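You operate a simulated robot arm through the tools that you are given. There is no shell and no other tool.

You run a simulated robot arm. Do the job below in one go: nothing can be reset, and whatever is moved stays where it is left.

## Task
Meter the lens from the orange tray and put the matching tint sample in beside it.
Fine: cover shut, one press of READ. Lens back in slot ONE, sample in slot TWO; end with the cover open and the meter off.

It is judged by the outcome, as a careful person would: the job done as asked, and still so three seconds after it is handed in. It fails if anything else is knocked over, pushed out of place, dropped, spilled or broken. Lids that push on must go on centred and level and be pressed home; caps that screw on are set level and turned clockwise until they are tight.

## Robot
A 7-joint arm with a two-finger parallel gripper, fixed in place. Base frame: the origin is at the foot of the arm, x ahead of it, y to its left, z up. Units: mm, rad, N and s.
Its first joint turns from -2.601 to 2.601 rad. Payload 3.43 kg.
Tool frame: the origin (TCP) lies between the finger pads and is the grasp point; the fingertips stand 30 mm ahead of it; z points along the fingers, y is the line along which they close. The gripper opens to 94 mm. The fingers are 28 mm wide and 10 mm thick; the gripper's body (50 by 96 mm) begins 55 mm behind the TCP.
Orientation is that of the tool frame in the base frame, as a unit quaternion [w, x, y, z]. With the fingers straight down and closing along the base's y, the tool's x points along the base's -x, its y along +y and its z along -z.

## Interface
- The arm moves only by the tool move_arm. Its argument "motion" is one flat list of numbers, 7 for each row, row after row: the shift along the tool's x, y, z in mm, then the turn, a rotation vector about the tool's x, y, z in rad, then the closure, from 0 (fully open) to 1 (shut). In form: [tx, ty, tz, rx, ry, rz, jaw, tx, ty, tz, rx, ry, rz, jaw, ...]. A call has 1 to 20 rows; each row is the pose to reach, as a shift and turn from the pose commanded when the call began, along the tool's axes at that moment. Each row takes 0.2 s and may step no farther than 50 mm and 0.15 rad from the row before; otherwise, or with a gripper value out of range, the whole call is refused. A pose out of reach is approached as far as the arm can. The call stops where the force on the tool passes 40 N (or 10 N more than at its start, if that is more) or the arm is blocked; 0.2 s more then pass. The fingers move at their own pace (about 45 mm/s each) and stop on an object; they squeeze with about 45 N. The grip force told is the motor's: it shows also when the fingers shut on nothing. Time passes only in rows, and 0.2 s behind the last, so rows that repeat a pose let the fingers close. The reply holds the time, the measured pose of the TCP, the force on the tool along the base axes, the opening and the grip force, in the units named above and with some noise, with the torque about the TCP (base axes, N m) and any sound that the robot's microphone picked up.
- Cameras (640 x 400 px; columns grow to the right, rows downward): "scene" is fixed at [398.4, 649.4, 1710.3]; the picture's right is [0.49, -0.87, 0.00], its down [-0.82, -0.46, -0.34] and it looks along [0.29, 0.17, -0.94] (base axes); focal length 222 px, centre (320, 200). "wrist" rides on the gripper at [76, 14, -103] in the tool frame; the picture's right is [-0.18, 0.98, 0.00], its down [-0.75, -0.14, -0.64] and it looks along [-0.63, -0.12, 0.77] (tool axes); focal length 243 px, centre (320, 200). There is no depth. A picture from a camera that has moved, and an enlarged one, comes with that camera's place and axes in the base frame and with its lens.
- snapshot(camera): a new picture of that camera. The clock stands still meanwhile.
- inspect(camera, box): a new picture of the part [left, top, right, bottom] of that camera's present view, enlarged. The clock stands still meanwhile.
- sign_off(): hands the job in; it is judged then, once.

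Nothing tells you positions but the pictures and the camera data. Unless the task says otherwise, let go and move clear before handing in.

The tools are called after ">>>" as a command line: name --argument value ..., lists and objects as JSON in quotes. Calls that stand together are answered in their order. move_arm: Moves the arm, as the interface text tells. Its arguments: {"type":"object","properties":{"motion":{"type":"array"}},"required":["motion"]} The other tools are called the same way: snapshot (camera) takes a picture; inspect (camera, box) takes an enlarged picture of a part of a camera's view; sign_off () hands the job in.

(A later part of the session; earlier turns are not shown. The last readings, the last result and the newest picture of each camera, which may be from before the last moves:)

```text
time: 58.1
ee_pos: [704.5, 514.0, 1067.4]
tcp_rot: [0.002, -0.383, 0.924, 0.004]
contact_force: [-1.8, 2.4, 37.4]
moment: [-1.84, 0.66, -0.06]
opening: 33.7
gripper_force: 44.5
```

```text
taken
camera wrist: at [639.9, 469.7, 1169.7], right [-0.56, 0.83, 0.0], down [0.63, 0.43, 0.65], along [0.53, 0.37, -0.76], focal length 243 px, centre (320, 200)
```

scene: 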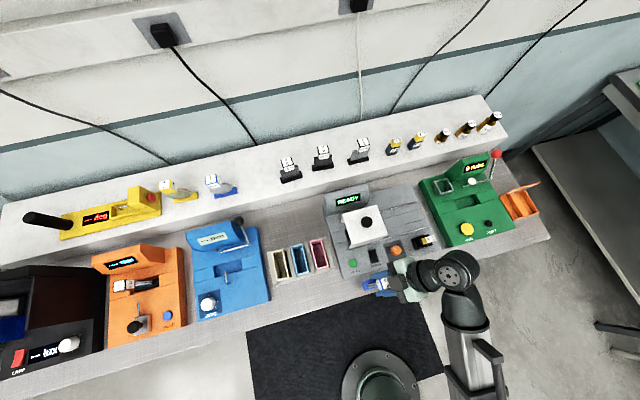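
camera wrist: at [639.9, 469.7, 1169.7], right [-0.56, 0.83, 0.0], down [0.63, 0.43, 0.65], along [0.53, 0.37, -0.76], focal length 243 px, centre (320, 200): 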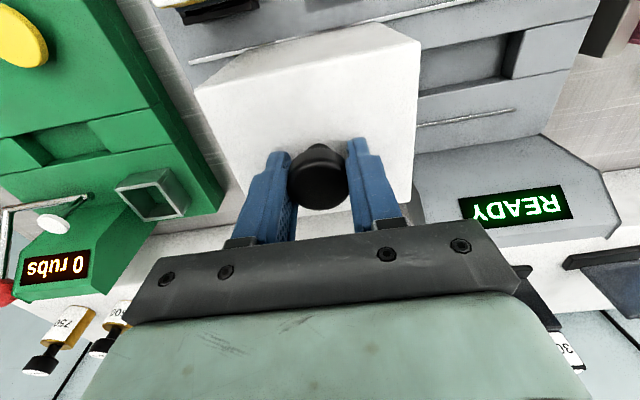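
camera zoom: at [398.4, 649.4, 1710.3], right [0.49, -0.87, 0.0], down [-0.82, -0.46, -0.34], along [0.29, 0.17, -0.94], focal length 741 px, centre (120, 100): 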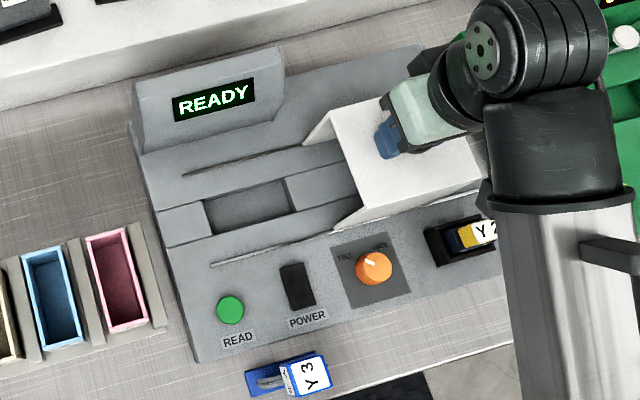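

The cover is back at its original open position. I'll release the knob and rise clear.

>>> move_arm --motion '[0, 0, 0, 0, 0, 0, 0.6, 0, 0, 0, 0, 0, 0, 0.36, 0, 0, 0, 0, 0, 0, 0.36, 0, 0, -5, 0, 0, 0, 0.36, 0, 0, -15, 0, 0, 0, 0.36, 0, 0, -28, 0, 0, 0, 0.36, 0, 0, -38, 0, 0, 0, 0.36, 0, 0, -43, 0, 0, 0, 0.36]'

>>> inspect --camera "scene" --box '[310, 170, 450, 290]'

```text
time: 58.8
ee_pos: [703.7, 517.6, 1068.1]
tcp_rot: [0.001, -0.385, 0.923, 0.007]
contact_force: [-7.1, 4.7, 11.7]
moment: [-0.28, 0.02, -0.13]
opening: 55.7
gripper_force: 0.0
stopped in row 3: the force on the tool passed its limit at 50 N (the readings are from after the stop); the commanded pose is now the measured one
```

```text
3.33 times, centred on (380, 230) of scene
camera zoom: at [398.4, 649.4, 1710.3], right [0.49, -0.87, 0.0], down [-0.82, -0.46, -0.34], along [0.29, 0.17, -0.94], focal length 741 px, centre (120, 100)
```

zoom: 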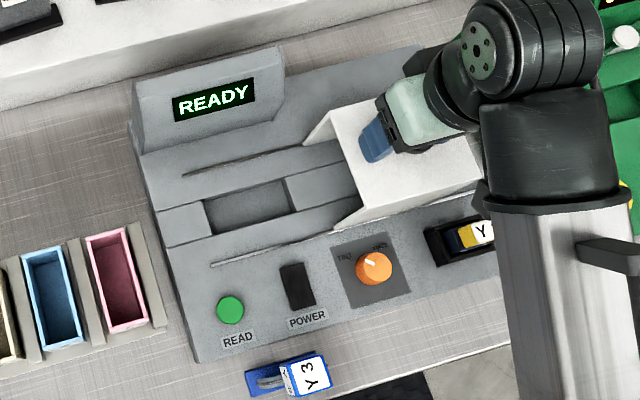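

>>> move_arm --motion '[0, 0, -2, 0, 0, 0, 0.36, 0, 0, -5, 0, 0, 0, 0.36, 0, 0, -9, 0, 0, 0, 0.36, 0, 0, -14, 0, 0, 0, 0.36, 0, 0, -22, 0, 0, 0, 0.36, 0, 0, -32, 0, 0, 0, 0.36, 0, 0, -40, 0, 0, 0, 0.36]'

>>> snapshot --camera "wrist"

>>> snapshot --camera "scene"

```text
time: 60.4
ee_pos: [702.6, 516.1, 1105.7]
tcp_rot: [0.001, -0.384, 0.923, 0.005]
contact_force: [1.1, -0.2, -0.8]
moment: [0.0, 0.0, 0.02]
opening: 60.2
gripper_force: 0.0
```

```text
taken
camera wrist: at [638.9, 471.3, 1209.0], right [-0.57, 0.82, 0.01], down [0.63, 0.43, 0.64], along [0.53, 0.37, -0.76], focal length 243 px, centre (320, 200)
```

wrist: 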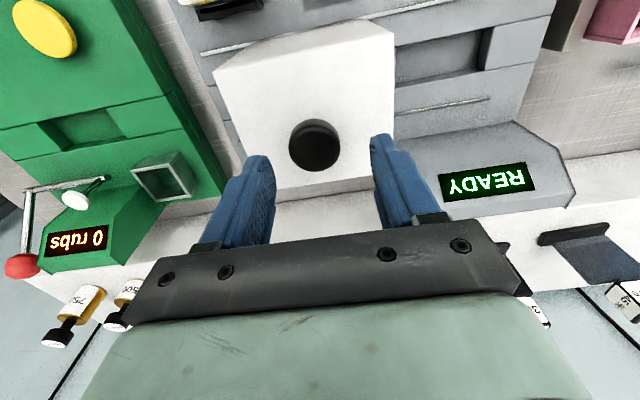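

```text
taken
```

scene: 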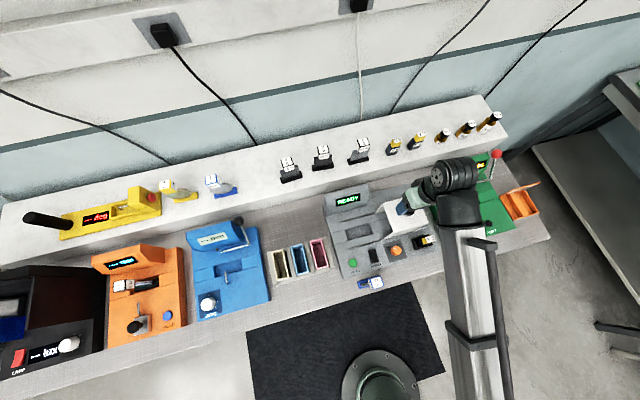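

The cover is open and the arm is clear. I'll return to the lens on the front strip, turning the gripper to straddle it as before, and take a look from above.

>>> move_arm --motion '[4, 2, 0, 0, 0, -0.03, 0.3, 12, 6, 0, 0, 0, -0.09, 0.3, 24, 12, 0, 0, 0, -0.18, 0.3, 38, 19, 0, 0, 0, -0.29, 0.3, 52, 26, 0, 0, 0, -0.41, 0.3, 66, 33, 0, 0, 0, -0.53, 0.3, 80, 40, 3, 0, 0, -0.65, 0.3, 94, 47, 8, 0, 0, -0.77, 0.3, 108, 53, 14, 0, 0, -0.89, 0.3, 122, 60, 20, 0, 0, -1.01, 0.3, 136, 66, 26, 0, 0, -1.13, 0.3, 148, 72, 32, 0, 0, -1.25, 0.3, 158, 77, 38, 0, 0, -1.36, 0.3, 166, 80, 42, 0, 0, -1.46, 0.3, 172, 82, 44, 0, 0, -1.54, 0.3, 174, 83, 45, 0, 0, -1.571, 0.3]'

>>> snapshot --camera "wrist"

>>> inspect --camera "scene" --box '[320, 235, 440, 330]'

```text
time: 63.8
ee_pos: [522.0, 451.4, 1060.5]
tcp_rot: [-0.005, 0.925, -0.379, -0.003]
contact_force: [0.1, -0.4, 0.4]
moment: [0.01, 0.0, 0.01]
opening: 66.0
gripper_force: 0.0
```

```text
taken
camera wrist: at [565.2, 386.5, 1163.1], right [-0.82, -0.57, 0.0], down [-0.43, 0.62, 0.65], along [-0.37, 0.54, -0.76], focal length 243 px, centre (320, 200)
```

wrist: 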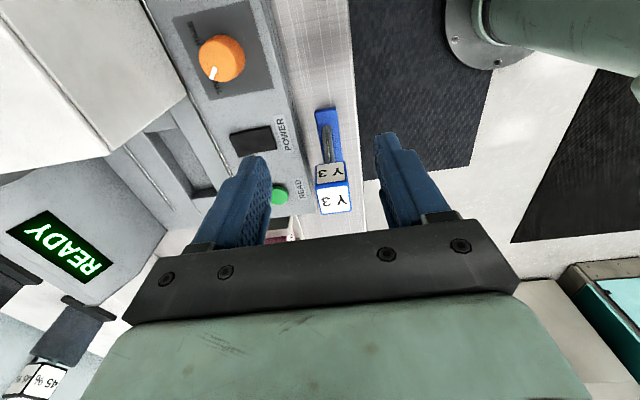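

```text
4.21 times, centred on (380, 282) of scene
camera zoom: at [398.4, 649.4, 1710.3], right [0.49, -0.87, 0.0], down [-0.82, -0.46, -0.34], along [0.29, 0.17, -0.94], focal length 936 px, centre (67, -147)
```

zoom: 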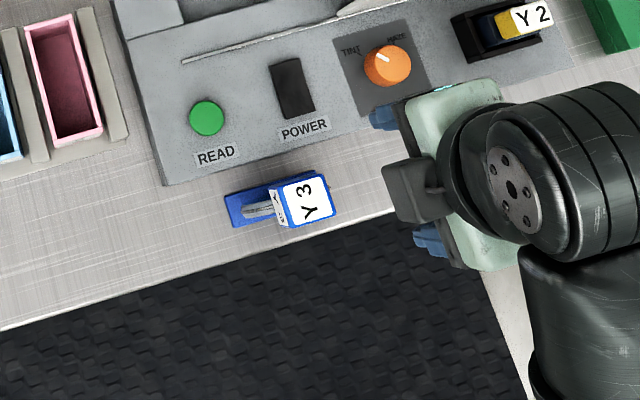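

>>> inspect --camera "wrist" --box '[270, 90, 390, 230]'

```text
2.86 times, centred on (330, 160) of wrist
camera zoom: at [565.2, 386.5, 1163.1], right [-0.82, -0.57, 0.0], down [-0.43, 0.62, 0.65], along [-0.37, 0.54, -0.76], focal length 693 px, centre (291, 314)
```

zoom: 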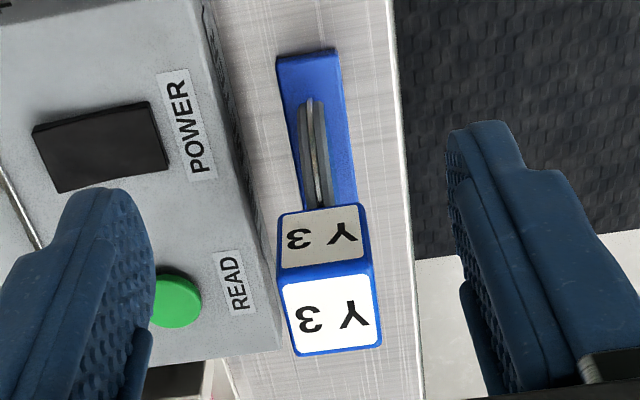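

The lens is centred at about u −12, v 686 with its block top near z 1000. I'll square the tool, move over it and descend to grip.

>>> move_arm --motion '[-4, 0.2, 0, -0.001, 0.002, 0.001, 0.3, -14, 0.5, 0, -0.003, 0.004, 0.003, 0.3, -28, 1, 0, -0.005, 0.007, 0.005, 0.3, -43, 1.6, 0, -0.007, 0.009, 0.0075, 0.3, -55, 2.1, 0, -0.007, 0.0094, 0.0075, 0.3, -61, 2.3, 0, -0.007, 0.0094, 0.0075, 0.3, -62, 2.3, 0, -0.007, 0.0094, 0.0075, 0.3, -62, 2.3, 5, -0.007, 0.0094, 0.0075, 0.3, -62, 2.3, 16, -0.007, 0.0094, 0.0075, 0.3, -62, 2.3, 30, -0.007, 0.0094, 0.0075, 0.3, -62, 2.3, 45, -0.007, 0.0094, 0.0075, 0.3, -62, 2.3, 60, -0.007, 0.0094, 0.0075, 0.3, -62, 2.3, 72, -0.007, 0.0094, 0.0075, 0.3, -62, 2.3, 79, -0.007, 0.0094, 0.0075, 0.3, -62, 2.3, 81, -0.007, 0.0094, 0.0075, 0.3]'

>>> snapshot --camera "wrist"

>>> inspect --camera "scene" --box '[320, 235, 440, 330]'

```text
time: 67.0
ee_pos: [476.2, 495.6, 980.7]
tcp_rot: [0.0, 0.923, -0.384, 0.0]
contact_force: [0.2, 0.3, -0.3]
moment: [0.01, 0.01, 0.01]
opening: 65.8
gripper_force: 0.1
```

```text
taken
camera wrist: at [518.7, 431.2, 1084.0], right [-0.83, -0.56, 0.0], down [-0.43, 0.63, 0.64], along [-0.36, 0.53, -0.77], focal length 243 px, centre (320, 200)
```

wrist: 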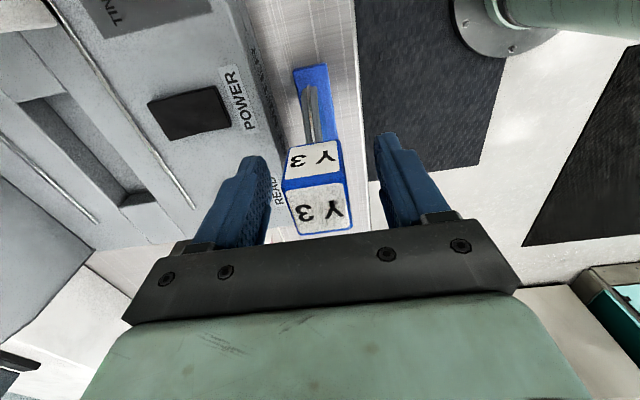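

```text
4.21 times, centred on (380, 282) of scene
camera zoom: at [398.4, 649.4, 1710.3], right [0.49, -0.87, 0.0], down [-0.82, -0.46, -0.34], along [0.29, 0.17, -0.94], focal length 936 px, centre (67, -147)
```

zoom: 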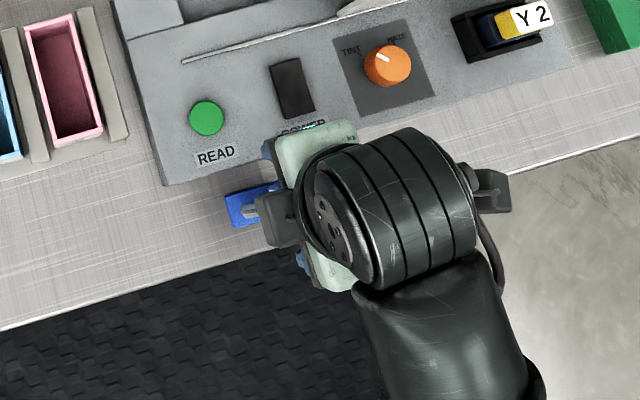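

>>> move_arm --motion '[0, 1, 0, 0, 0, 0, 0.3, 0, 1.2, 0, 0, 0, 0, 0.3, 0, 1.2, 0, 0, 0, 0, 0.6, 0, 1.2, 0, 0, 0, 0, 1, 0, 1.2, 0, 0, 0, 0, 1, 0, 1.2, 0, 0, 0, 0, 1, 0, 1.2, 0, 0, 0, 0, 1, 0, 1.2, 0, 0, 0, 0, 1]'

>>> inspect --camera "wrist" --box '[220, 60, 420, 250]'

```text
time: 68.8
ee_pos: [475.1, 494.3, 981.4]
tcp_rot: [0.0, 0.923, -0.385, 0.0]
contact_force: [0.6, -0.2, 0.0]
moment: [0.04, 0.02, 0.0]
opening: 33.5
gripper_force: 45.0
```

```text
2.11 times, centred on (320, 155) of wrist
camera zoom: at [517.5, 430.4, 1083.7], right [-0.83, -0.56, 0.0], down [-0.43, 0.63, 0.64], along [-0.36, 0.53, -0.77], focal length 511 px, centre (320, 295)
```

zoom: 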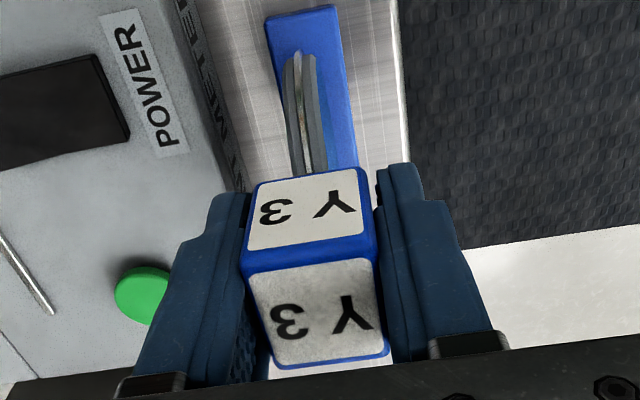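

The lens is gripped squarely. I'll lift it just enough to clear the meter panel and carry it over the open well at about u −1, v 860.

>>> move_arm --motion '[0, 0, -4, 0, 0, 0, 1, 0, 0, -12, 0, 0, 0, 1, 0, 0, -26, 0, 0, 0, 1, 0, 0, -42, 0, 0, 0, 1, 0, 0, -58, 0, 0, 0, 1, 0, 0, -72, 0, 0, 0, 1, 0, 0, -82, 0, 0, 0, 1, 0, 0, -85, 0, 0, 0, 1, 0.5, -6, -85, 0, 0, 0, 1, 1.5, -18, -85, 0, 0, 0, 1, 3, -36, -85, 0, 0, 0, 1, 4.5, -57, -85, 0, 0, 0, 1, 6, -80, -85, 0, 0, 0, 1, 7.5, -103, -85, 0, 0, 0, 1, 9, -126, -85, 0, 0, 0, 1, 10, -147, -85, 0, 0, 0, 1, 10.6, -162, -85, 0, 0, 0, 1, 11, -171, -85, 0, 0, 0, 1, 11, -174.5, -85, 0, 0, 0, 1, 11, -174.5, -85, 0, 0, 0, 1]'

>>> snapshot --camera "wrist"

>>> inspect --camera "scene" --box '[310, 170, 450, 290]'

```text
time: 73.0
ee_pos: [607.0, 609.8, 1065.8]
tcp_rot: [0.0, 0.923, -0.385, 0.0]
contact_force: [-0.1, -0.8, -0.8]
moment: [0.01, 0.01, -0.05]
opening: 33.6
gripper_force: 45.2
```

```text
taken
camera wrist: at [649.8, 546.3, 1168.6], right [-0.83, -0.56, 0.0], down [-0.43, 0.63, 0.64], along [-0.36, 0.53, -0.77], focal length 243 px, centre (320, 200)
```

wrist: 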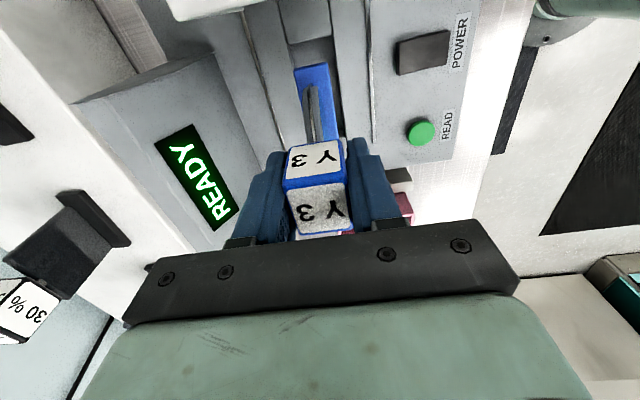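

```text
3.33 times, centred on (380, 230) of scene
camera zoom: at [398.4, 649.4, 1710.3], right [0.49, -0.87, 0.0], down [-0.82, -0.46, -0.34], along [0.29, 0.17, -0.94], focal length 741 px, centre (120, 100)
```

zoom: 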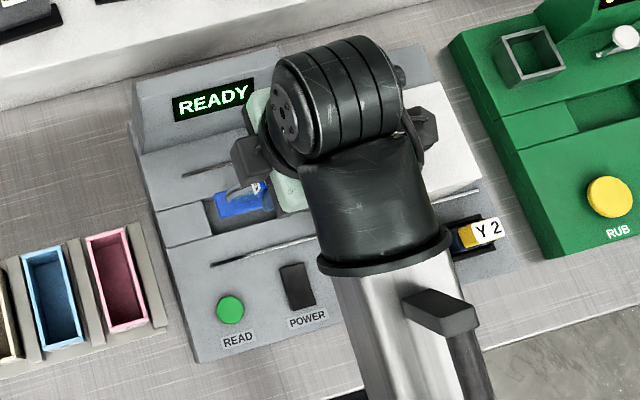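

>>> inspect --camera "wrist" --box '[240, 0, 400, 160]'

>>> inspect --camera "scene" --box '[330, 195, 400, 255]'

```text
2.50 times, centred on (320, 80) of wrist
camera zoom: at [649.8, 546.3, 1168.6], right [-0.83, -0.56, 0.0], down [-0.43, 0.63, 0.64], along [-0.36, 0.53, -0.77], focal length 606 px, centre (320, 500)
```

zoom: 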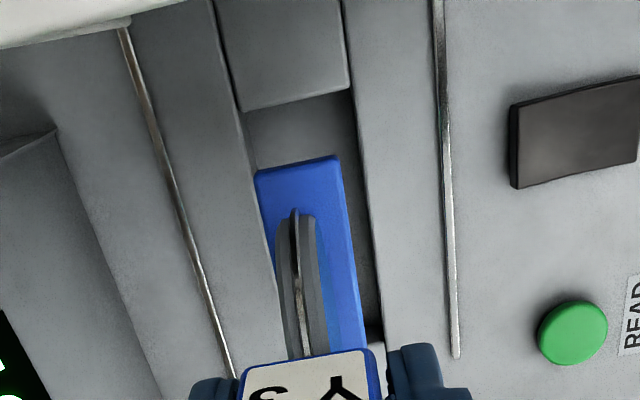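

```text
6.67 times, centred on (365, 225) of scene
camera zoom: at [398.4, 649.4, 1710.3], right [0.49, -0.87, 0.0], down [-0.82, -0.46, -0.34], along [0.29, 0.17, -0.94], focal length 1481 px, centre (20, 33)
```

zoom: 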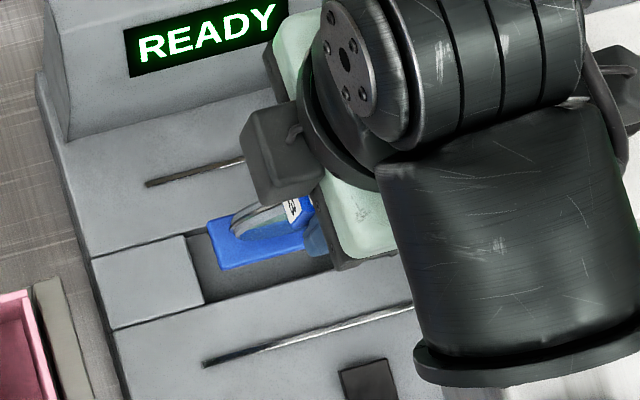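

The base is nearly centred on the well (about 3 mm left in u). I'll shift it and descend to just above the pocket, then check.

>>> move_arm --motion '[1, 0, 3, 0, 0, 0, 1, 2, 0.3, 9, 0, 0, 0, 1, 3, 0.5, 18, 0, 0, 0, 1, 3, 0.5, 27, 0, 0, 0, 1, 3, 0.5, 35, 0, 0, 0, 1, 3, 0.5, 40, 0, 0, 0, 1, 3, 0.5, 42, 0, 0, 0, 1, 3, 0.5, 42, 0, 0, 0, 1]'

>>> inspect --camera "wrist" --box '[240, 0, 400, 160]'

>>> inspect --camera "scene" --box '[330, 195, 400, 255]'

```text
time: 74.8
ee_pos: [608.3, 607.4, 1022.2]
tcp_rot: [0.0, 0.923, -0.384, 0.0]
contact_force: [0.3, -0.2, -0.9]
moment: [-0.01, 0.02, 0.0]
opening: 33.7
gripper_force: 44.6
```

```text
2.50 times, centred on (320, 80) of wrist
camera zoom: at [651.7, 543.6, 1125.8], right [-0.83, -0.56, 0.0], down [-0.43, 0.63, 0.64], along [-0.36, 0.53, -0.77], focal length 606 px, centre (320, 500)
```

zoom: 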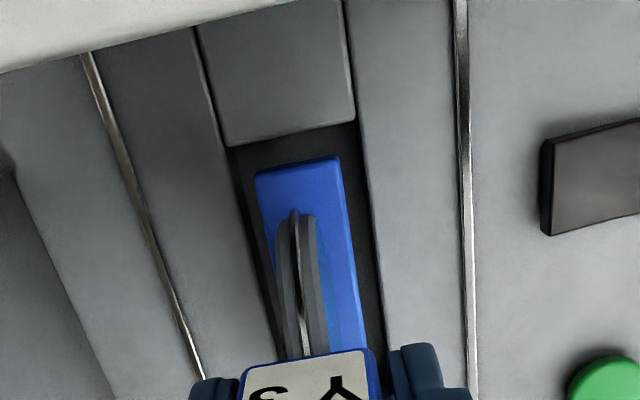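

```text
6.67 times, centred on (365, 225) of scene
camera zoom: at [398.4, 649.4, 1710.3], right [0.49, -0.87, 0.0], down [-0.82, -0.46, -0.34], along [0.29, 0.17, -0.94], focal length 1481 px, centre (20, 33)
```

zoom: 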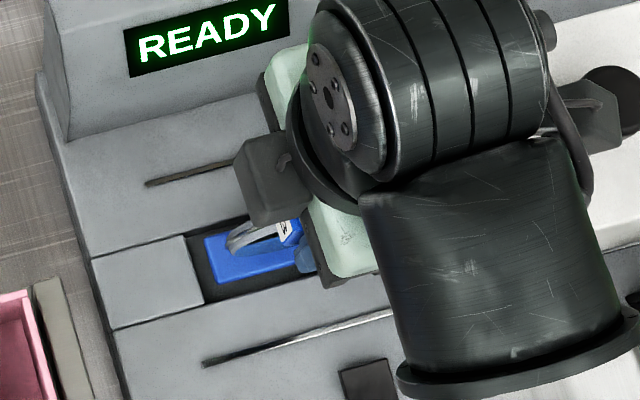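

The base sits neatly within the pocket outline on all sides. Now lowering it slowly into the well.

>>> move_arm --motion '[0, -0.5, 3, 0, 0, 0, 1, 0, -1, 6, 0, 0, 0, 1, 0, -1, 8, 0, 0, 0, 1, 0, -1, 10, 0, 0, 0, 1]'

```text
time: 75.8
ee_pos: [609.7, 607.3, 1012.3]
tcp_rot: [0.001, 0.923, -0.384, 0.0]
contact_force: [-0.1, 0.2, 0.0]
moment: [-0.02, -0.02, 0.01]
opening: 33.5
gripper_force: 44.8
```

>>> move_arm --motion '[0, 0, 1.5, 0, 0, 0, 1, 0, 0, 3, 0, 0, 0, 1, 0, 0, 4.5, 0, 0, 0, 1, 0, 0, 6, 0, 0, 0, 1]'

```text
time: 76.8
ee_pos: [609.8, 606.2, 1007.6]
tcp_rot: [0.0, 0.923, -0.384, 0.0]
contact_force: [0.4, 0.4, -0.2]
moment: [-0.03, 0.01, 0.02]
opening: 33.6
gripper_force: 44.7
```

>>> move_arm --motion '[0, 0, 1, 0, 0, 0, 1, 0, 0, 2, 0, 0, 0, 1, 0, 0, 3, 0, 0, 0, 1, 0, 0, 4, 0, 0, 0, 1]'

>>> inspect --camera "wrist" --box '[240, 0, 400, 160]'

>>> inspect --camera "scene" --box '[330, 195, 400, 255]'

```text
time: 77.8
ee_pos: [610.0, 607.2, 1002.0]
tcp_rot: [0.0, 0.924, -0.384, -0.001]
contact_force: [0.8, -0.6, -1.0]
moment: [-0.03, 0.0, 0.0]
opening: 33.6
gripper_force: 45.0
```

```text
2.50 times, centred on (320, 80) of wrist
camera zoom: at [652.1, 543.3, 1106.3], right [-0.83, -0.56, 0.0], down [-0.43, 0.63, 0.64], along [-0.36, 0.53, -0.77], focal length 606 px, centre (320, 500)
```

zoom: 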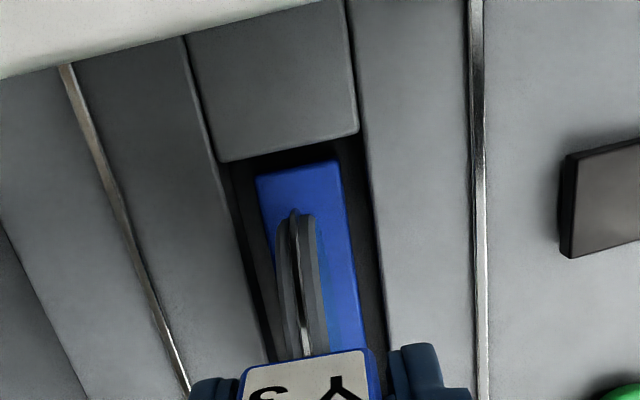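

```text
6.67 times, centred on (365, 225) of scene
camera zoom: at [398.4, 649.4, 1710.3], right [0.49, -0.87, 0.0], down [-0.82, -0.46, -0.34], along [0.29, 0.17, -0.94], focal length 1481 px, centre (20, 33)
```

zoom: 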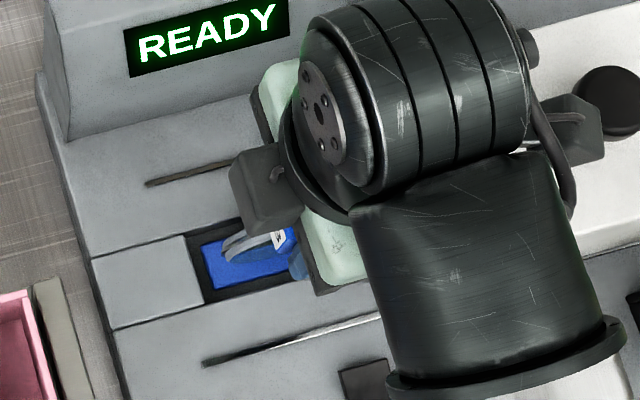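

>>> move_arm --motion '[0, 0, 1, 0, 0, 0, 1, 0, 0, 2, 0, 0, 0, 1, 0, 0, 3, 0, 0, 0, 1, 0, 0, 4, 0, 0, 0, 1]'

```text
time: 78.8
ee_pos: [608.6, 607.5, 1000.6]
tcp_rot: [-0.001, 0.923, -0.384, 0.0]
contact_force: [1.4, 0.1, 27.2]
moment: [0.04, -0.02, 0.0]
opening: 33.5
gripper_force: 44.7
```

Contact: the lens base is on the pocket floor. I'll ease the pressure, open, and rise clear.

>>> move_arm --motion '[0, 0, -1, 0, 0, 0, 1, 0, 0, -1.5, 0, 0, 0, 1, 0, 0, -1.5, 0, 0, 0, 0.6, 0, 0, -1.5, 0, 0, 0, 0.36, 0, 0, -1.5, 0, 0, 0, 0.36, 0, 0, -5, 0, 0, 0, 0.36, 0, 0, -15, 0, 0, 0, 0.36, 0, 0, -30, 0, 0, 0, 0.36, 0, 0, -50, 0, 0, 0, 0.36, 0, 0, -70, 0, 0, 0, 0.36, 0, 0, -86, 0, 0, 0, 0.36, 0, 0, -92, 0, 0, 0, 0.36]'

>>> snapshot --camera "wrist"

>>> inspect --camera "scene" --box '[310, 170, 450, 290]'

```text
time: 81.4
ee_pos: [609.7, 607.0, 1090.9]
tcp_rot: [0.0, 0.923, -0.385, 0.0]
contact_force: [0.4, 0.1, 0.5]
moment: [0.02, 0.01, -0.03]
opening: 59.9
gripper_force: 0.0
```

```text
taken
camera wrist: at [652.4, 543.2, 1194.0], right [-0.83, -0.56, 0.0], down [-0.43, 0.63, 0.64], along [-0.36, 0.53, -0.77], focal length 243 px, centre (320, 200)
```

wrist: 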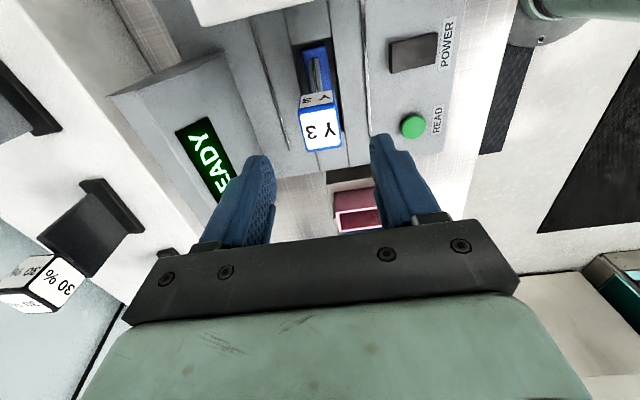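

```text
3.33 times, centred on (380, 230) of scene
camera zoom: at [398.4, 649.4, 1710.3], right [0.49, -0.87, 0.0], down [-0.82, -0.46, -0.34], along [0.29, 0.17, -0.94], focal length 741 px, centre (120, 100)
```

zoom: 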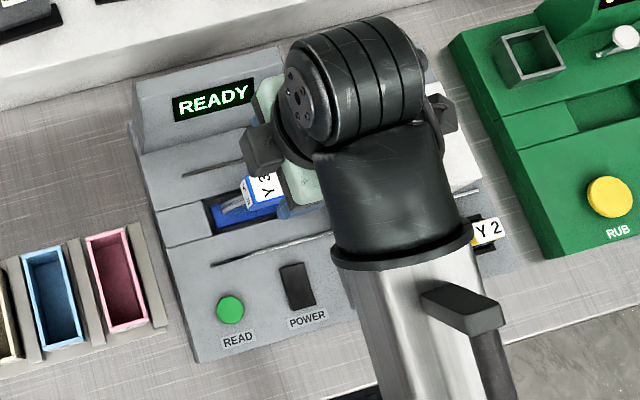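

The lens stands in the well. Next I'll turn the gripper back and go to the cover knob at about u 133, v 862, keeping fingertips slightly higher than last time (above the cover top).

>>> move_arm --motion '[2.6, 0, -2, 0, 0, 0.031, 0.36, 7.9, -0.1, -5, 0, 0, 0.094, 0.36, 15.7, -0.2, -9, 0, 0, 0.189, 0.36, 26.2, -0.3, -12, 0, 0, 0.314, 0.36, 38, -0.5, -12, 0, 0, 0.456, 0.36, 49.8, -0.6, -12, 0, 0, 0.597, 0.36, 61.6, -0.7, -12, 0, 0, 0.738, 0.36, 73.4, -0.9, -12, 0, 0, 0.88, 0.36, 85.2, -1, -12, 0, 0, 1.021, 0.36, 97, -1.1, -12, 0, 0, 1.163, 0.36, 108.7, -1.2, -12, 0, 0, 1.304, 0.36, 117.9, -1.3, -12, 0, 0, 1.414, 0.36, 125.8, -1.4, -12, 0, 0, 1.508, 0.36, 131, -1.5, -12, 0, 0, 1.571, 0.36, 131, -1.5, -12, 0, 0, 1.571, 0.36]'

>>> snapshot --camera "wrist"

>>> inspect --camera "scene" --box '[310, 170, 450, 290]'

```text
time: 84.6
ee_pos: [702.9, 515.3, 1103.6]
tcp_rot: [-0.001, -0.38, 0.925, 0.0]
contact_force: [-0.1, -0.7, -0.6]
moment: [-0.01, -0.01, 0.0]
opening: 59.9
gripper_force: 0.0
```

```text
taken
camera wrist: at [638.7, 472.2, 1205.7], right [-0.56, 0.83, 0.0], down [0.64, 0.43, 0.64], along [0.53, 0.36, -0.77], focal length 243 px, centre (320, 200)
```

wrist: 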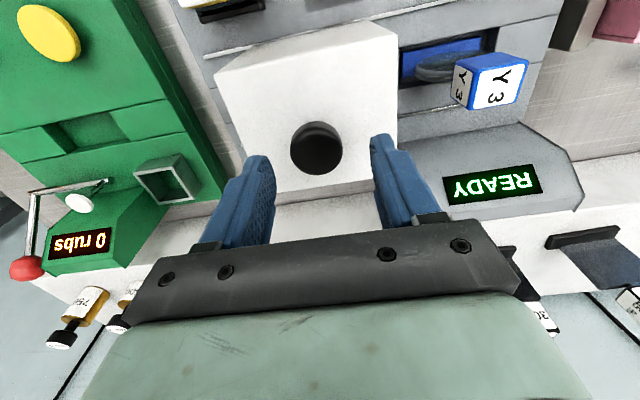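

```text
3.33 times, centred on (380, 230) of scene
camera zoom: at [398.4, 649.4, 1710.3], right [0.49, -0.87, 0.0], down [-0.82, -0.46, -0.34], along [0.29, 0.17, -0.94], focal length 741 px, centre (120, 100)
```

zoom: 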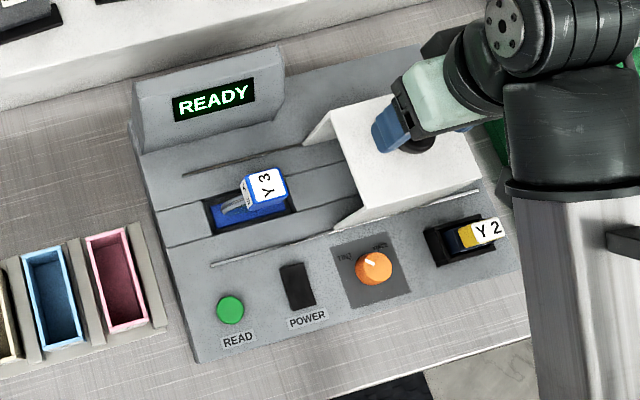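

The lens is upright in the well and the knob is centred under the gripper. Descending to grip it.

>>> move_arm --motion '[0, 0, 4, 0, 0, 0, 0.36, 0, 0, 12, 0, 0, 0, 0.36, 0, 0, 20, 0, 0, 0, 0.36, 0, 0, 26, 0, 0, 0, 0.36, 0, 0, 30, 0, 0, 0, 0.36, 0, 0, 31, 0, 0, 0, 0.36, 0, 0, 31, 0, 0, 0, 0.5, 0, 0, 31, 0, 0, 0, 0.6, 0, 0, 31, 0, 0, 0, 0.65, 0, 0, 31, 0, 0, 0, 1, 0, 0, 31, 0, 0, 0, 1]'

>>> snapshot --camera "wrist"

```text
time: 87.0
ee_pos: [702.2, 514.6, 1071.8]
tcp_rot: [-0.002, -0.381, 0.925, 0.0]
contact_force: [0.4, -0.3, -0.5]
moment: [-0.24, -0.16, -0.02]
opening: 33.5
gripper_force: 45.0
```

```text
taken
camera wrist: at [637.7, 472.0, 1175.8], right [-0.56, 0.83, 0.0], down [0.63, 0.43, 0.64], along [0.53, 0.36, -0.77], focal length 243 px, centre (320, 200)
```

wrist: 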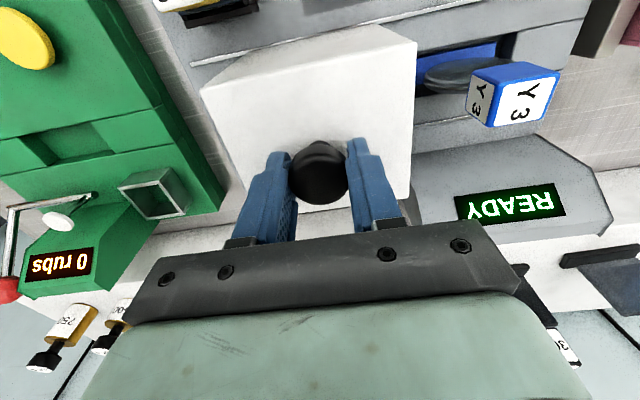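

>>> move_arm --motion '[0, 2, 0, 0, 0, 0, 1, 0, 6, 0, 0, 0, 0, 1, 0, 12, 0, 0, 0, 0, 1, 0, 19, 0, 0, 0, 0, 1, 0, 26, 0, 0, 0, 0, 1, 0, 33, 0, 0, 0, 0, 1, 0, 39, 0, 0, 0, 0, 1, 0, 43, 0, 0, 0, 0, 1, 0, 45, 0, 0, 0, 0, 1]'

>>> snapshot --camera "wrist"

>>> inspect --camera "scene" --box '[310, 170, 450, 290]'

```text
time: 89.0
ee_pos: [670.6, 547.8, 1072.9]
tcp_rot: [0.0, -0.382, 0.924, -0.001]
contact_force: [-2.9, -3.5, 3.9]
moment: [-0.56, 0.11, 0.07]
opening: 33.4
gripper_force: 44.6
```

```text
taken
camera wrist: at [606.1, 503.6, 1175.8], right [-0.56, 0.83, 0.0], down [0.64, 0.43, 0.64], along [0.53, 0.36, -0.77], focal length 243 px, centre (320, 200)
```

wrist: 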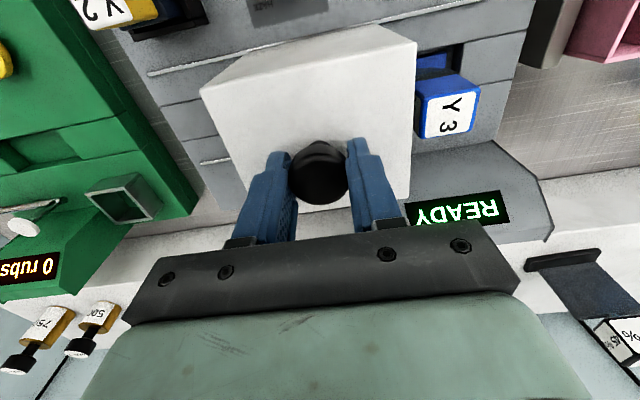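

```text
3.33 times, centred on (380, 230) of scene
camera zoom: at [398.4, 649.4, 1710.3], right [0.49, -0.87, 0.0], down [-0.82, -0.46, -0.34], along [0.29, 0.17, -0.94], focal length 741 px, centre (120, 100)
```

zoom: 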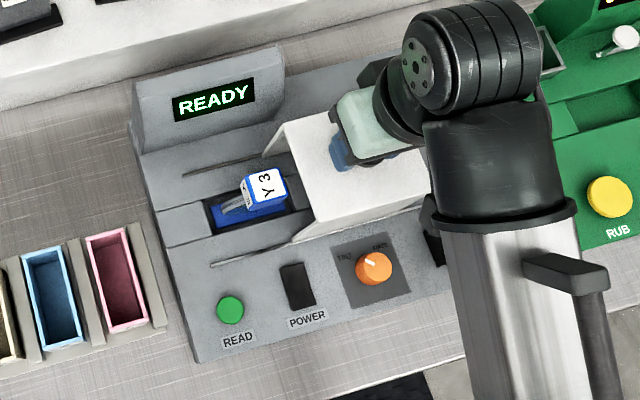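

>>> move_arm --motion '[0, 2, 0, 0, 0, 0, 1, 0, 5, 0, 0, 0, 0, 1, 0, 9, 0, 0, 0, 0, 1, 0, 13, 0, 0, 0, 0, 1, 0, 16, 0, 0, 0, 0, 1]'

>>> inspect --camera "wrist" --box '[330, 20, 510, 160]'

>>> inspect --camera "scene" --box '[335, 200, 405, 250]'

```text
time: 90.2
ee_pos: [659.0, 557.0, 1073.4]
tcp_rot: [0.0, -0.381, 0.925, 0.0]
contact_force: [-6.5, -8.2, 2.4]
moment: [-0.13, -0.4, 0.0]
opening: 33.7
gripper_force: 45.4
```

```text
2.86 times, centred on (420, 90) of wrist
camera zoom: at [594.5, 515.3, 1175.8], right [-0.56, 0.83, 0.0], down [0.63, 0.43, 0.64], along [0.53, 0.36, -0.77], focal length 693 px, centre (34, 514)
```

zoom: 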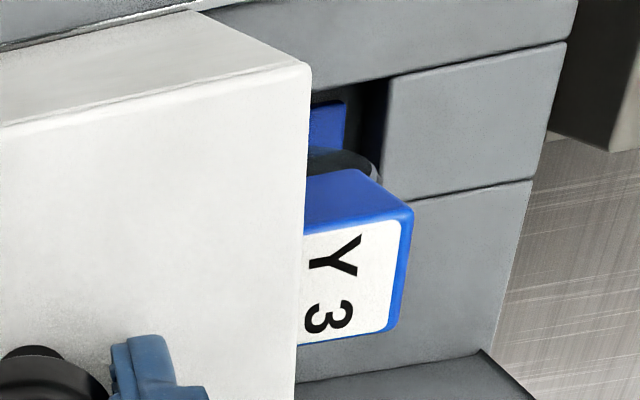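

```text
8.00 times, centred on (370, 225) of scene
camera zoom: at [398.4, 649.4, 1710.3], right [0.49, -0.87, 0.0], down [-0.82, -0.46, -0.34], along [0.29, 0.17, -0.94], focal length 1777 px, centre (-80, 0)
```

zoom: 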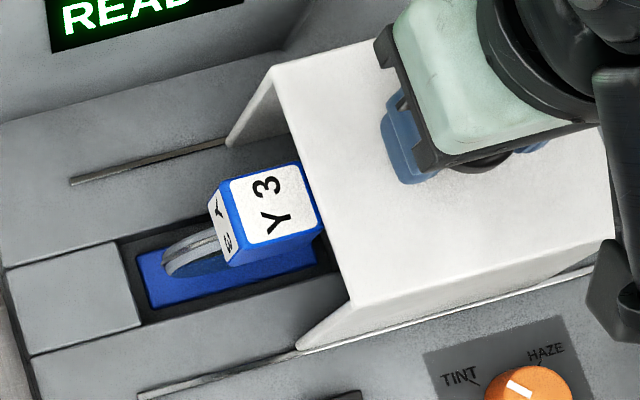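

The lens block passes under the cover roof without contact. I'll continue sliding to the closed stop slowly.

>>> move_arm --motion '[0.3, 3, 0, 0, 0, 0, 1, 0.6, 8, 0, 0, 0, 0, 1, 0.8, 14, 0, 0, 0, 0, 1, 1, 20, 0, 0, 0, 0, 1, 1, 26, 0, 0, 0, 0, 1, 1, 32, 0, 0, 0, 0, 1, 1, 38, 0, 0, 0, 0, 1, 1, 44, 0, 0, 0, 0, 1, 1, 50, 0, 0, 0, 0, 1, 1, 56, 0, 0, 0, 0, 1, 1, 61, 0, 0, 0, 0, 1, 1, 65, 0, 0, 0, 0, 1]'

>>> snapshot --camera "wrist"

>>> inspect --camera "scene" --box '[310, 170, 450, 290]'

```text
time: 92.8
ee_pos: [614.2, 603.5, 1073.0]
tcp_rot: [-0.001, -0.381, 0.925, 0.0]
contact_force: [-0.8, -2.3, -4.8]
moment: [-0.53, 0.07, 0.07]
opening: 33.6
gripper_force: 44.4
```

```text
taken
camera wrist: at [549.0, 560.8, 1175.8], right [-0.56, 0.83, 0.0], down [0.64, 0.43, 0.64], along [0.53, 0.36, -0.77], focal length 243 px, centre (320, 200)
```

wrist: 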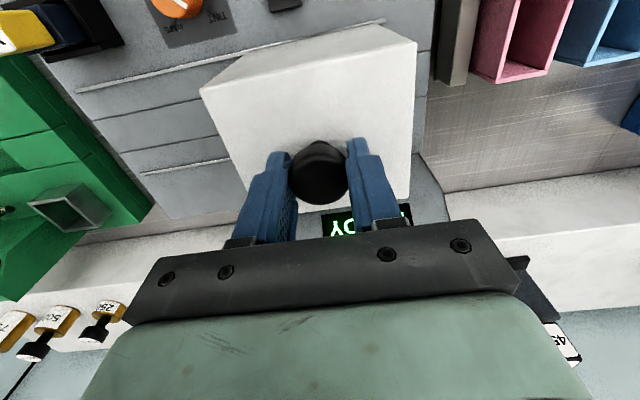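

```text
3.33 times, centred on (380, 230) of scene
camera zoom: at [398.4, 649.4, 1710.3], right [0.49, -0.87, 0.0], down [-0.82, -0.46, -0.34], along [0.29, 0.17, -0.94], focal length 741 px, centre (120, 100)
```

zoom: 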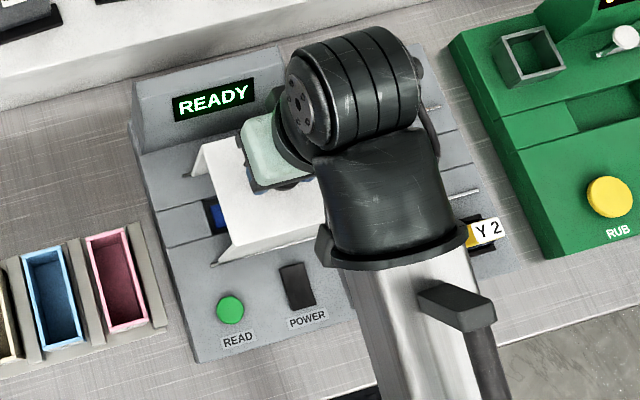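

>>> move_arm --motion '[0, 2, 0, 0, 0, 0, 1, 0, 4, 0, 0, 0, 0, 1, 0, 6, 0, 0, 0, 0, 1, 0, 7.5, 0, 0, 0, 0, 1, 0, 8.5, 0, 0, 0, 0, 1]'

>>> inspect --camera "wrist" --box '[190, 0, 440, 130]'

```text
time: 94.0
ee_pos: [608.1, 608.8, 1072.0]
tcp_rot: [0.0, -0.381, 0.925, 0.0]
contact_force: [8.1, -10.6, 0.4]
moment: [0.12, 0.66, 0.43]
opening: 33.5
gripper_force: 44.8
```

```text
2.56 times, centred on (315, 65) of wrist
camera zoom: at [543.8, 565.9, 1175.7], right [-0.56, 0.83, 0.0], down [0.63, 0.43, 0.64], along [0.53, 0.36, -0.77], focal length 621 px, centre (333, 546)
```

zoom: 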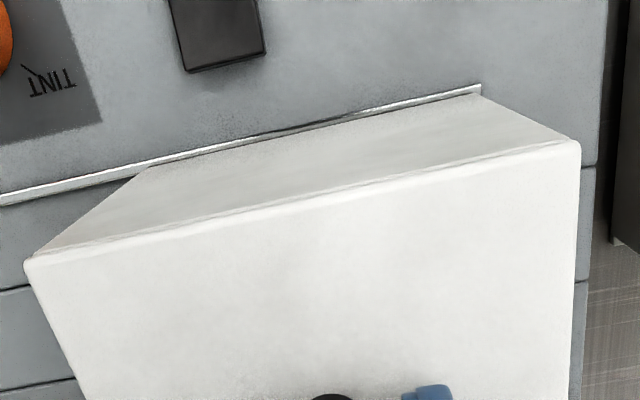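

The cover is against its closed stop. Releasing the knob and rising.

>>> move_arm --motion '[0, -0.4, 0, 0, 0, 0, 0.7, 0, -0.4, 0, 0, 0, 0, 0.45, 0, -0.4, 0, 0, 0, 0, 0.36, 0, -0.4, 0, 0, 0, 0, 0.36, 0, -0.4, -4, 0, 0, 0, 0.36, 0, -0.4, -12, 0, 0, 0, 0.36, 0, -0.4, -22, 0, 0, 0, 0.36, 0, -0.4, -32, 0, 0, 0, 0.36, 0, -0.4, -36, 0, 0, 0, 0.36]'

>>> snapshot --camera "wrist"

>>> inspect --camera "scene" --box '[310, 170, 450, 290]'

```text
time: 96.0
ee_pos: [608.4, 609.2, 1107.8]
tcp_rot: [-0.001, -0.381, 0.925, -0.001]
contact_force: [0.1, -0.2, 0.5]
moment: [-0.02, -0.01, 0.02]
opening: 60.3
gripper_force: 0.1
```

```text
taken
camera wrist: at [543.4, 566.7, 1210.6], right [-0.56, 0.83, 0.0], down [0.64, 0.43, 0.64], along [0.53, 0.36, -0.77], focal length 243 px, centre (320, 200)
```

wrist: 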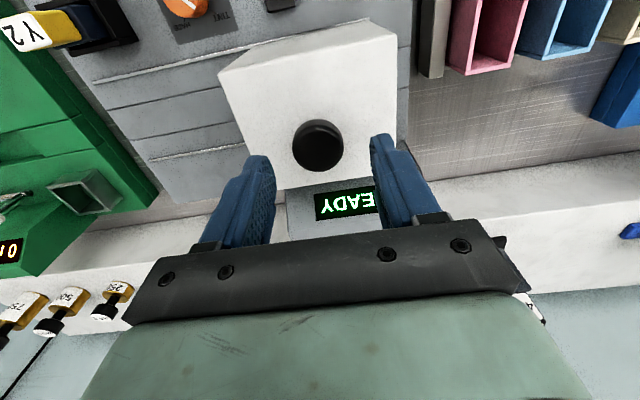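

```text
3.33 times, centred on (380, 230) of scene
camera zoom: at [398.4, 649.4, 1710.3], right [0.49, -0.87, 0.0], down [-0.82, -0.46, -0.34], along [0.29, 0.17, -0.94], focal length 741 px, centre (120, 100)
```

zoom: 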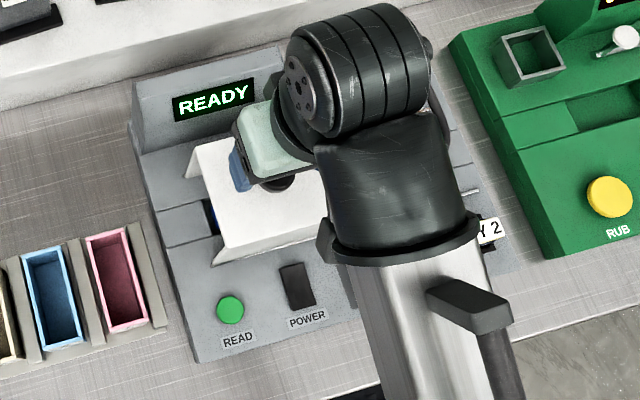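

The cover is shut with the lens inside, READY is shown, and the knob points to TINT. I'll move in front, close the fingers, and look at the READ button before pressing it once.

>>> move_arm --motion '[5, 2, 0, 0, 0, 0, 0.5, 16, 7, 0, 0, 0, 0, 0.7, 32, 15, 0, 0, 0, 0, 1, 50, 24, 0, 0, 0, 0, 1, 68, 32, 5, 0, 0, 0, 1, 84, 40, 14, 0, 0, 0, 1, 98, 46, 28, 0, 0, 0, 1, 108, 51, 44, 0, 0, 0, 1, 114, 54, 54, 0, 0, 0, 1, 116, 54.5, 58, 0, 0, 0, 1, 116, 54.5, 58, 0, 0, 0, 1]'

>>> snapshot --camera "wrist"

>>> inspect --camera "wrist" --box '[180, 70, 400, 220]'

>>> inspect --camera "scene" --box '[310, 170, 450, 290]'

```text
time: 98.4
ee_pos: [487.8, 567.0, 1049.8]
tcp_rot: [0.0, -0.381, 0.924, 0.001]
contact_force: [-0.2, 0.6, -0.8]
moment: [-0.02, -0.03, 0.03]
opening: 0.2
gripper_force: 33.0
```

```text
taken
camera wrist: at [422.1, 524.1, 1152.5], right [-0.56, 0.83, 0.0], down [0.63, 0.43, 0.64], along [0.53, 0.36, -0.77], focal length 243 px, centre (320, 200)
```

wrist: 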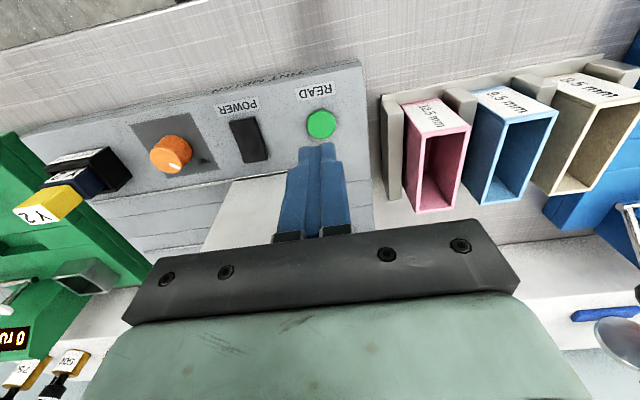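

```text
2.67 times, centred on (290, 145) of wrist
camera zoom: at [422.1, 524.1, 1152.5], right [-0.56, 0.83, 0.0], down [0.63, 0.43, 0.64], along [0.53, 0.36, -0.77], focal length 647 px, centre (400, 347)
```

zoom: 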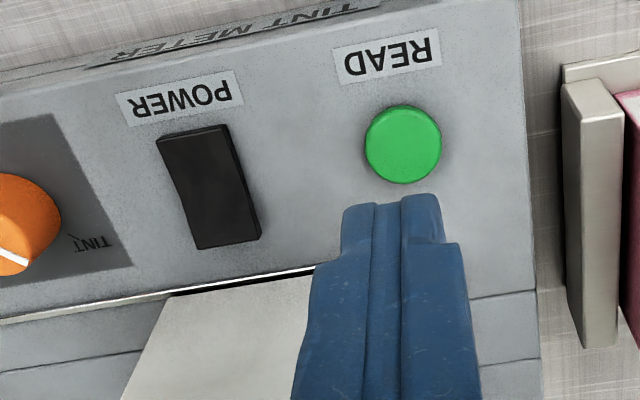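

```text
3.33 times, centred on (380, 230) of scene
camera zoom: at [398.4, 649.4, 1710.3], right [0.49, -0.87, 0.0], down [-0.82, -0.46, -0.34], along [0.29, 0.17, -0.94], focal length 741 px, centre (120, 100)
```

zoom: 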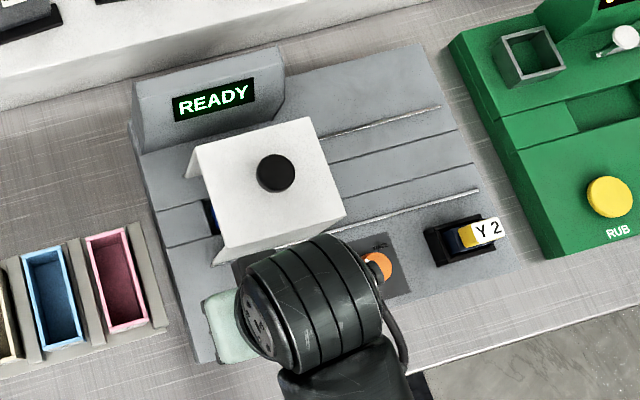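

READ is just ahead of the fingertips at about u −56.6, v 759, top near z 931. I'll position above it, fingers shut.

>>> move_arm --motion '[-2, 0, 3, 0, 0, 0, 1, -6, 0.2, 10, 0, 0, 0, 1, -10, 0.4, 20, 0, 0, 0, 1, -13, 0.6, 32, 0, 0, 0, 1, -13, 0.6, 44, 0, 0, 0, 1, -13, 0.6, 54, 0, 0, 0, 1, -13, 0.6, 60, 0, 0, 0, 1, -13, 0.6, 62, 0, 0, 0, 1]'

>>> inspect --camera "wrist" --box '[230, 50, 410, 190]'

>>> inspect --camera "scene" --box '[310, 180, 430, 290]'

```text
time: 100.2
ee_pos: [496.5, 576.1, 987.4]
tcp_rot: [0.0, -0.381, 0.925, 0.0]
contact_force: [-0.6, -0.9, -0.4]
moment: [0.02, 0.04, 0.03]
opening: 0.0
gripper_force: 32.9
```

```text
2.86 times, centred on (320, 120) of wrist
camera zoom: at [431.1, 533.1, 1090.5], right [-0.56, 0.83, 0.0], down [0.63, 0.43, 0.64], along [0.53, 0.36, -0.77], focal length 693 px, centre (320, 429)
```

zoom: 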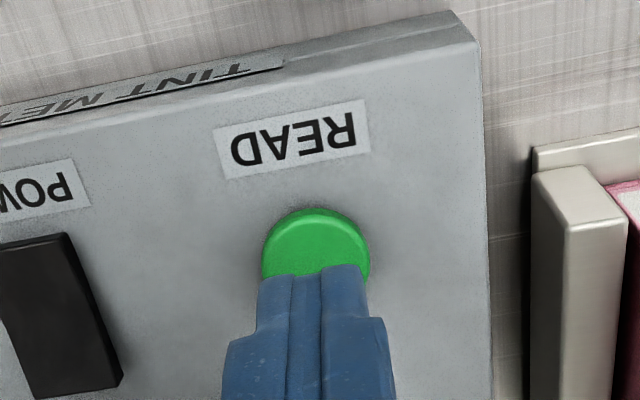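

```text
3.64 times, centred on (370, 235) of scene
camera zoom: at [398.4, 649.4, 1710.3], right [0.49, -0.87, 0.0], down [-0.82, -0.46, -0.34], along [0.29, 0.17, -0.94], focal length 808 px, centre (138, 73)
```

zoom: 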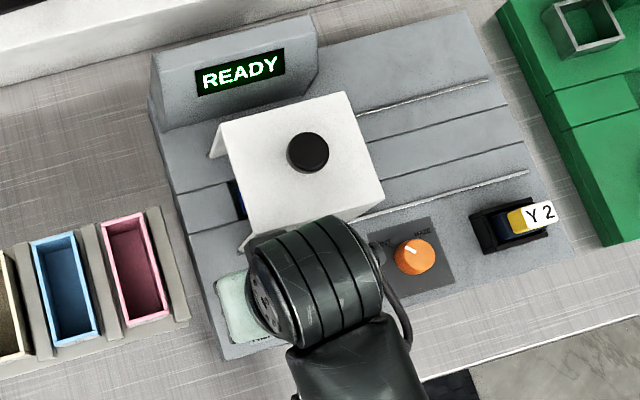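

>>> move_arm --motion '[0.5, 0, 2.5, 0, 0, 0, 1, 1, 0, 5, 0, 0, 0, 1, 1.5, 0, 8, 0, 0, 0, 1, 1.5, 0, 11, 0, 0, 0, 1, 1.5, 0, 14, 0, 0, 0, 1, 1.5, 0, 16, 0, 0, 0, 1, 1.5, 0, 18, 0, 0, 0, 1]'

>>> inspect --camera "wrist" --box '[230, 50, 410, 190]'

```text
time: 101.8
ee_pos: [495.1, 575.1, 971.6]
tcp_rot: [0.0, -0.381, 0.925, 0.0]
contact_force: [-0.8, -0.4, -0.1]
moment: [0.02, 0.01, -0.05]
opening: 0.0
gripper_force: 32.6
```

```text
2.86 times, centred on (320, 120) of wrist
camera zoom: at [429.7, 532.0, 1073.5], right [-0.56, 0.83, 0.0], down [0.63, 0.43, 0.64], along [0.53, 0.36, -0.77], focal length 693 px, centre (320, 429)
```

zoom: 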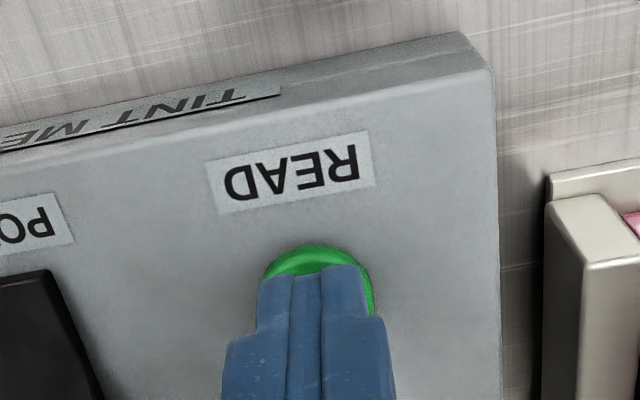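

>>> move_arm --motion '[0, 0, 1.5, 0, 0, 0, 1, 0, 0, 3, 0, 0, 0, 1, 0, 0, 4.5, 0, 0, 0, 1, 0, 0, 6, 0, 0, 0, 1, 0, 0, 7.5, 0, 0, 0, 1, 0, 0, 9, 0, 0, 0, 1]'

>>> inspect --camera "scene" --box '[330, 180, 400, 230]'

```text
time: 103.2
ee_pos: [494.4, 574.8, 961.8]
tcp_rot: [0.001, -0.381, 0.925, 0.0]
contact_force: [0.1, 0.2, -0.6]
moment: [0.02, 0.0, 0.01]
opening: 0.0
gripper_force: 33.1
```

```text
8.00 times, centred on (365, 205) of scene
camera zoom: at [398.4, 649.4, 1710.3], right [0.49, -0.87, 0.0], down [-0.82, -0.46, -0.34], along [0.29, 0.17, -0.94], focal length 1777 px, centre (-40, 160)
```

zoom: 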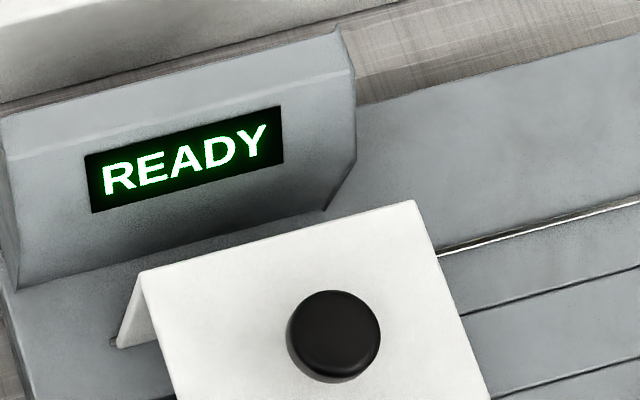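

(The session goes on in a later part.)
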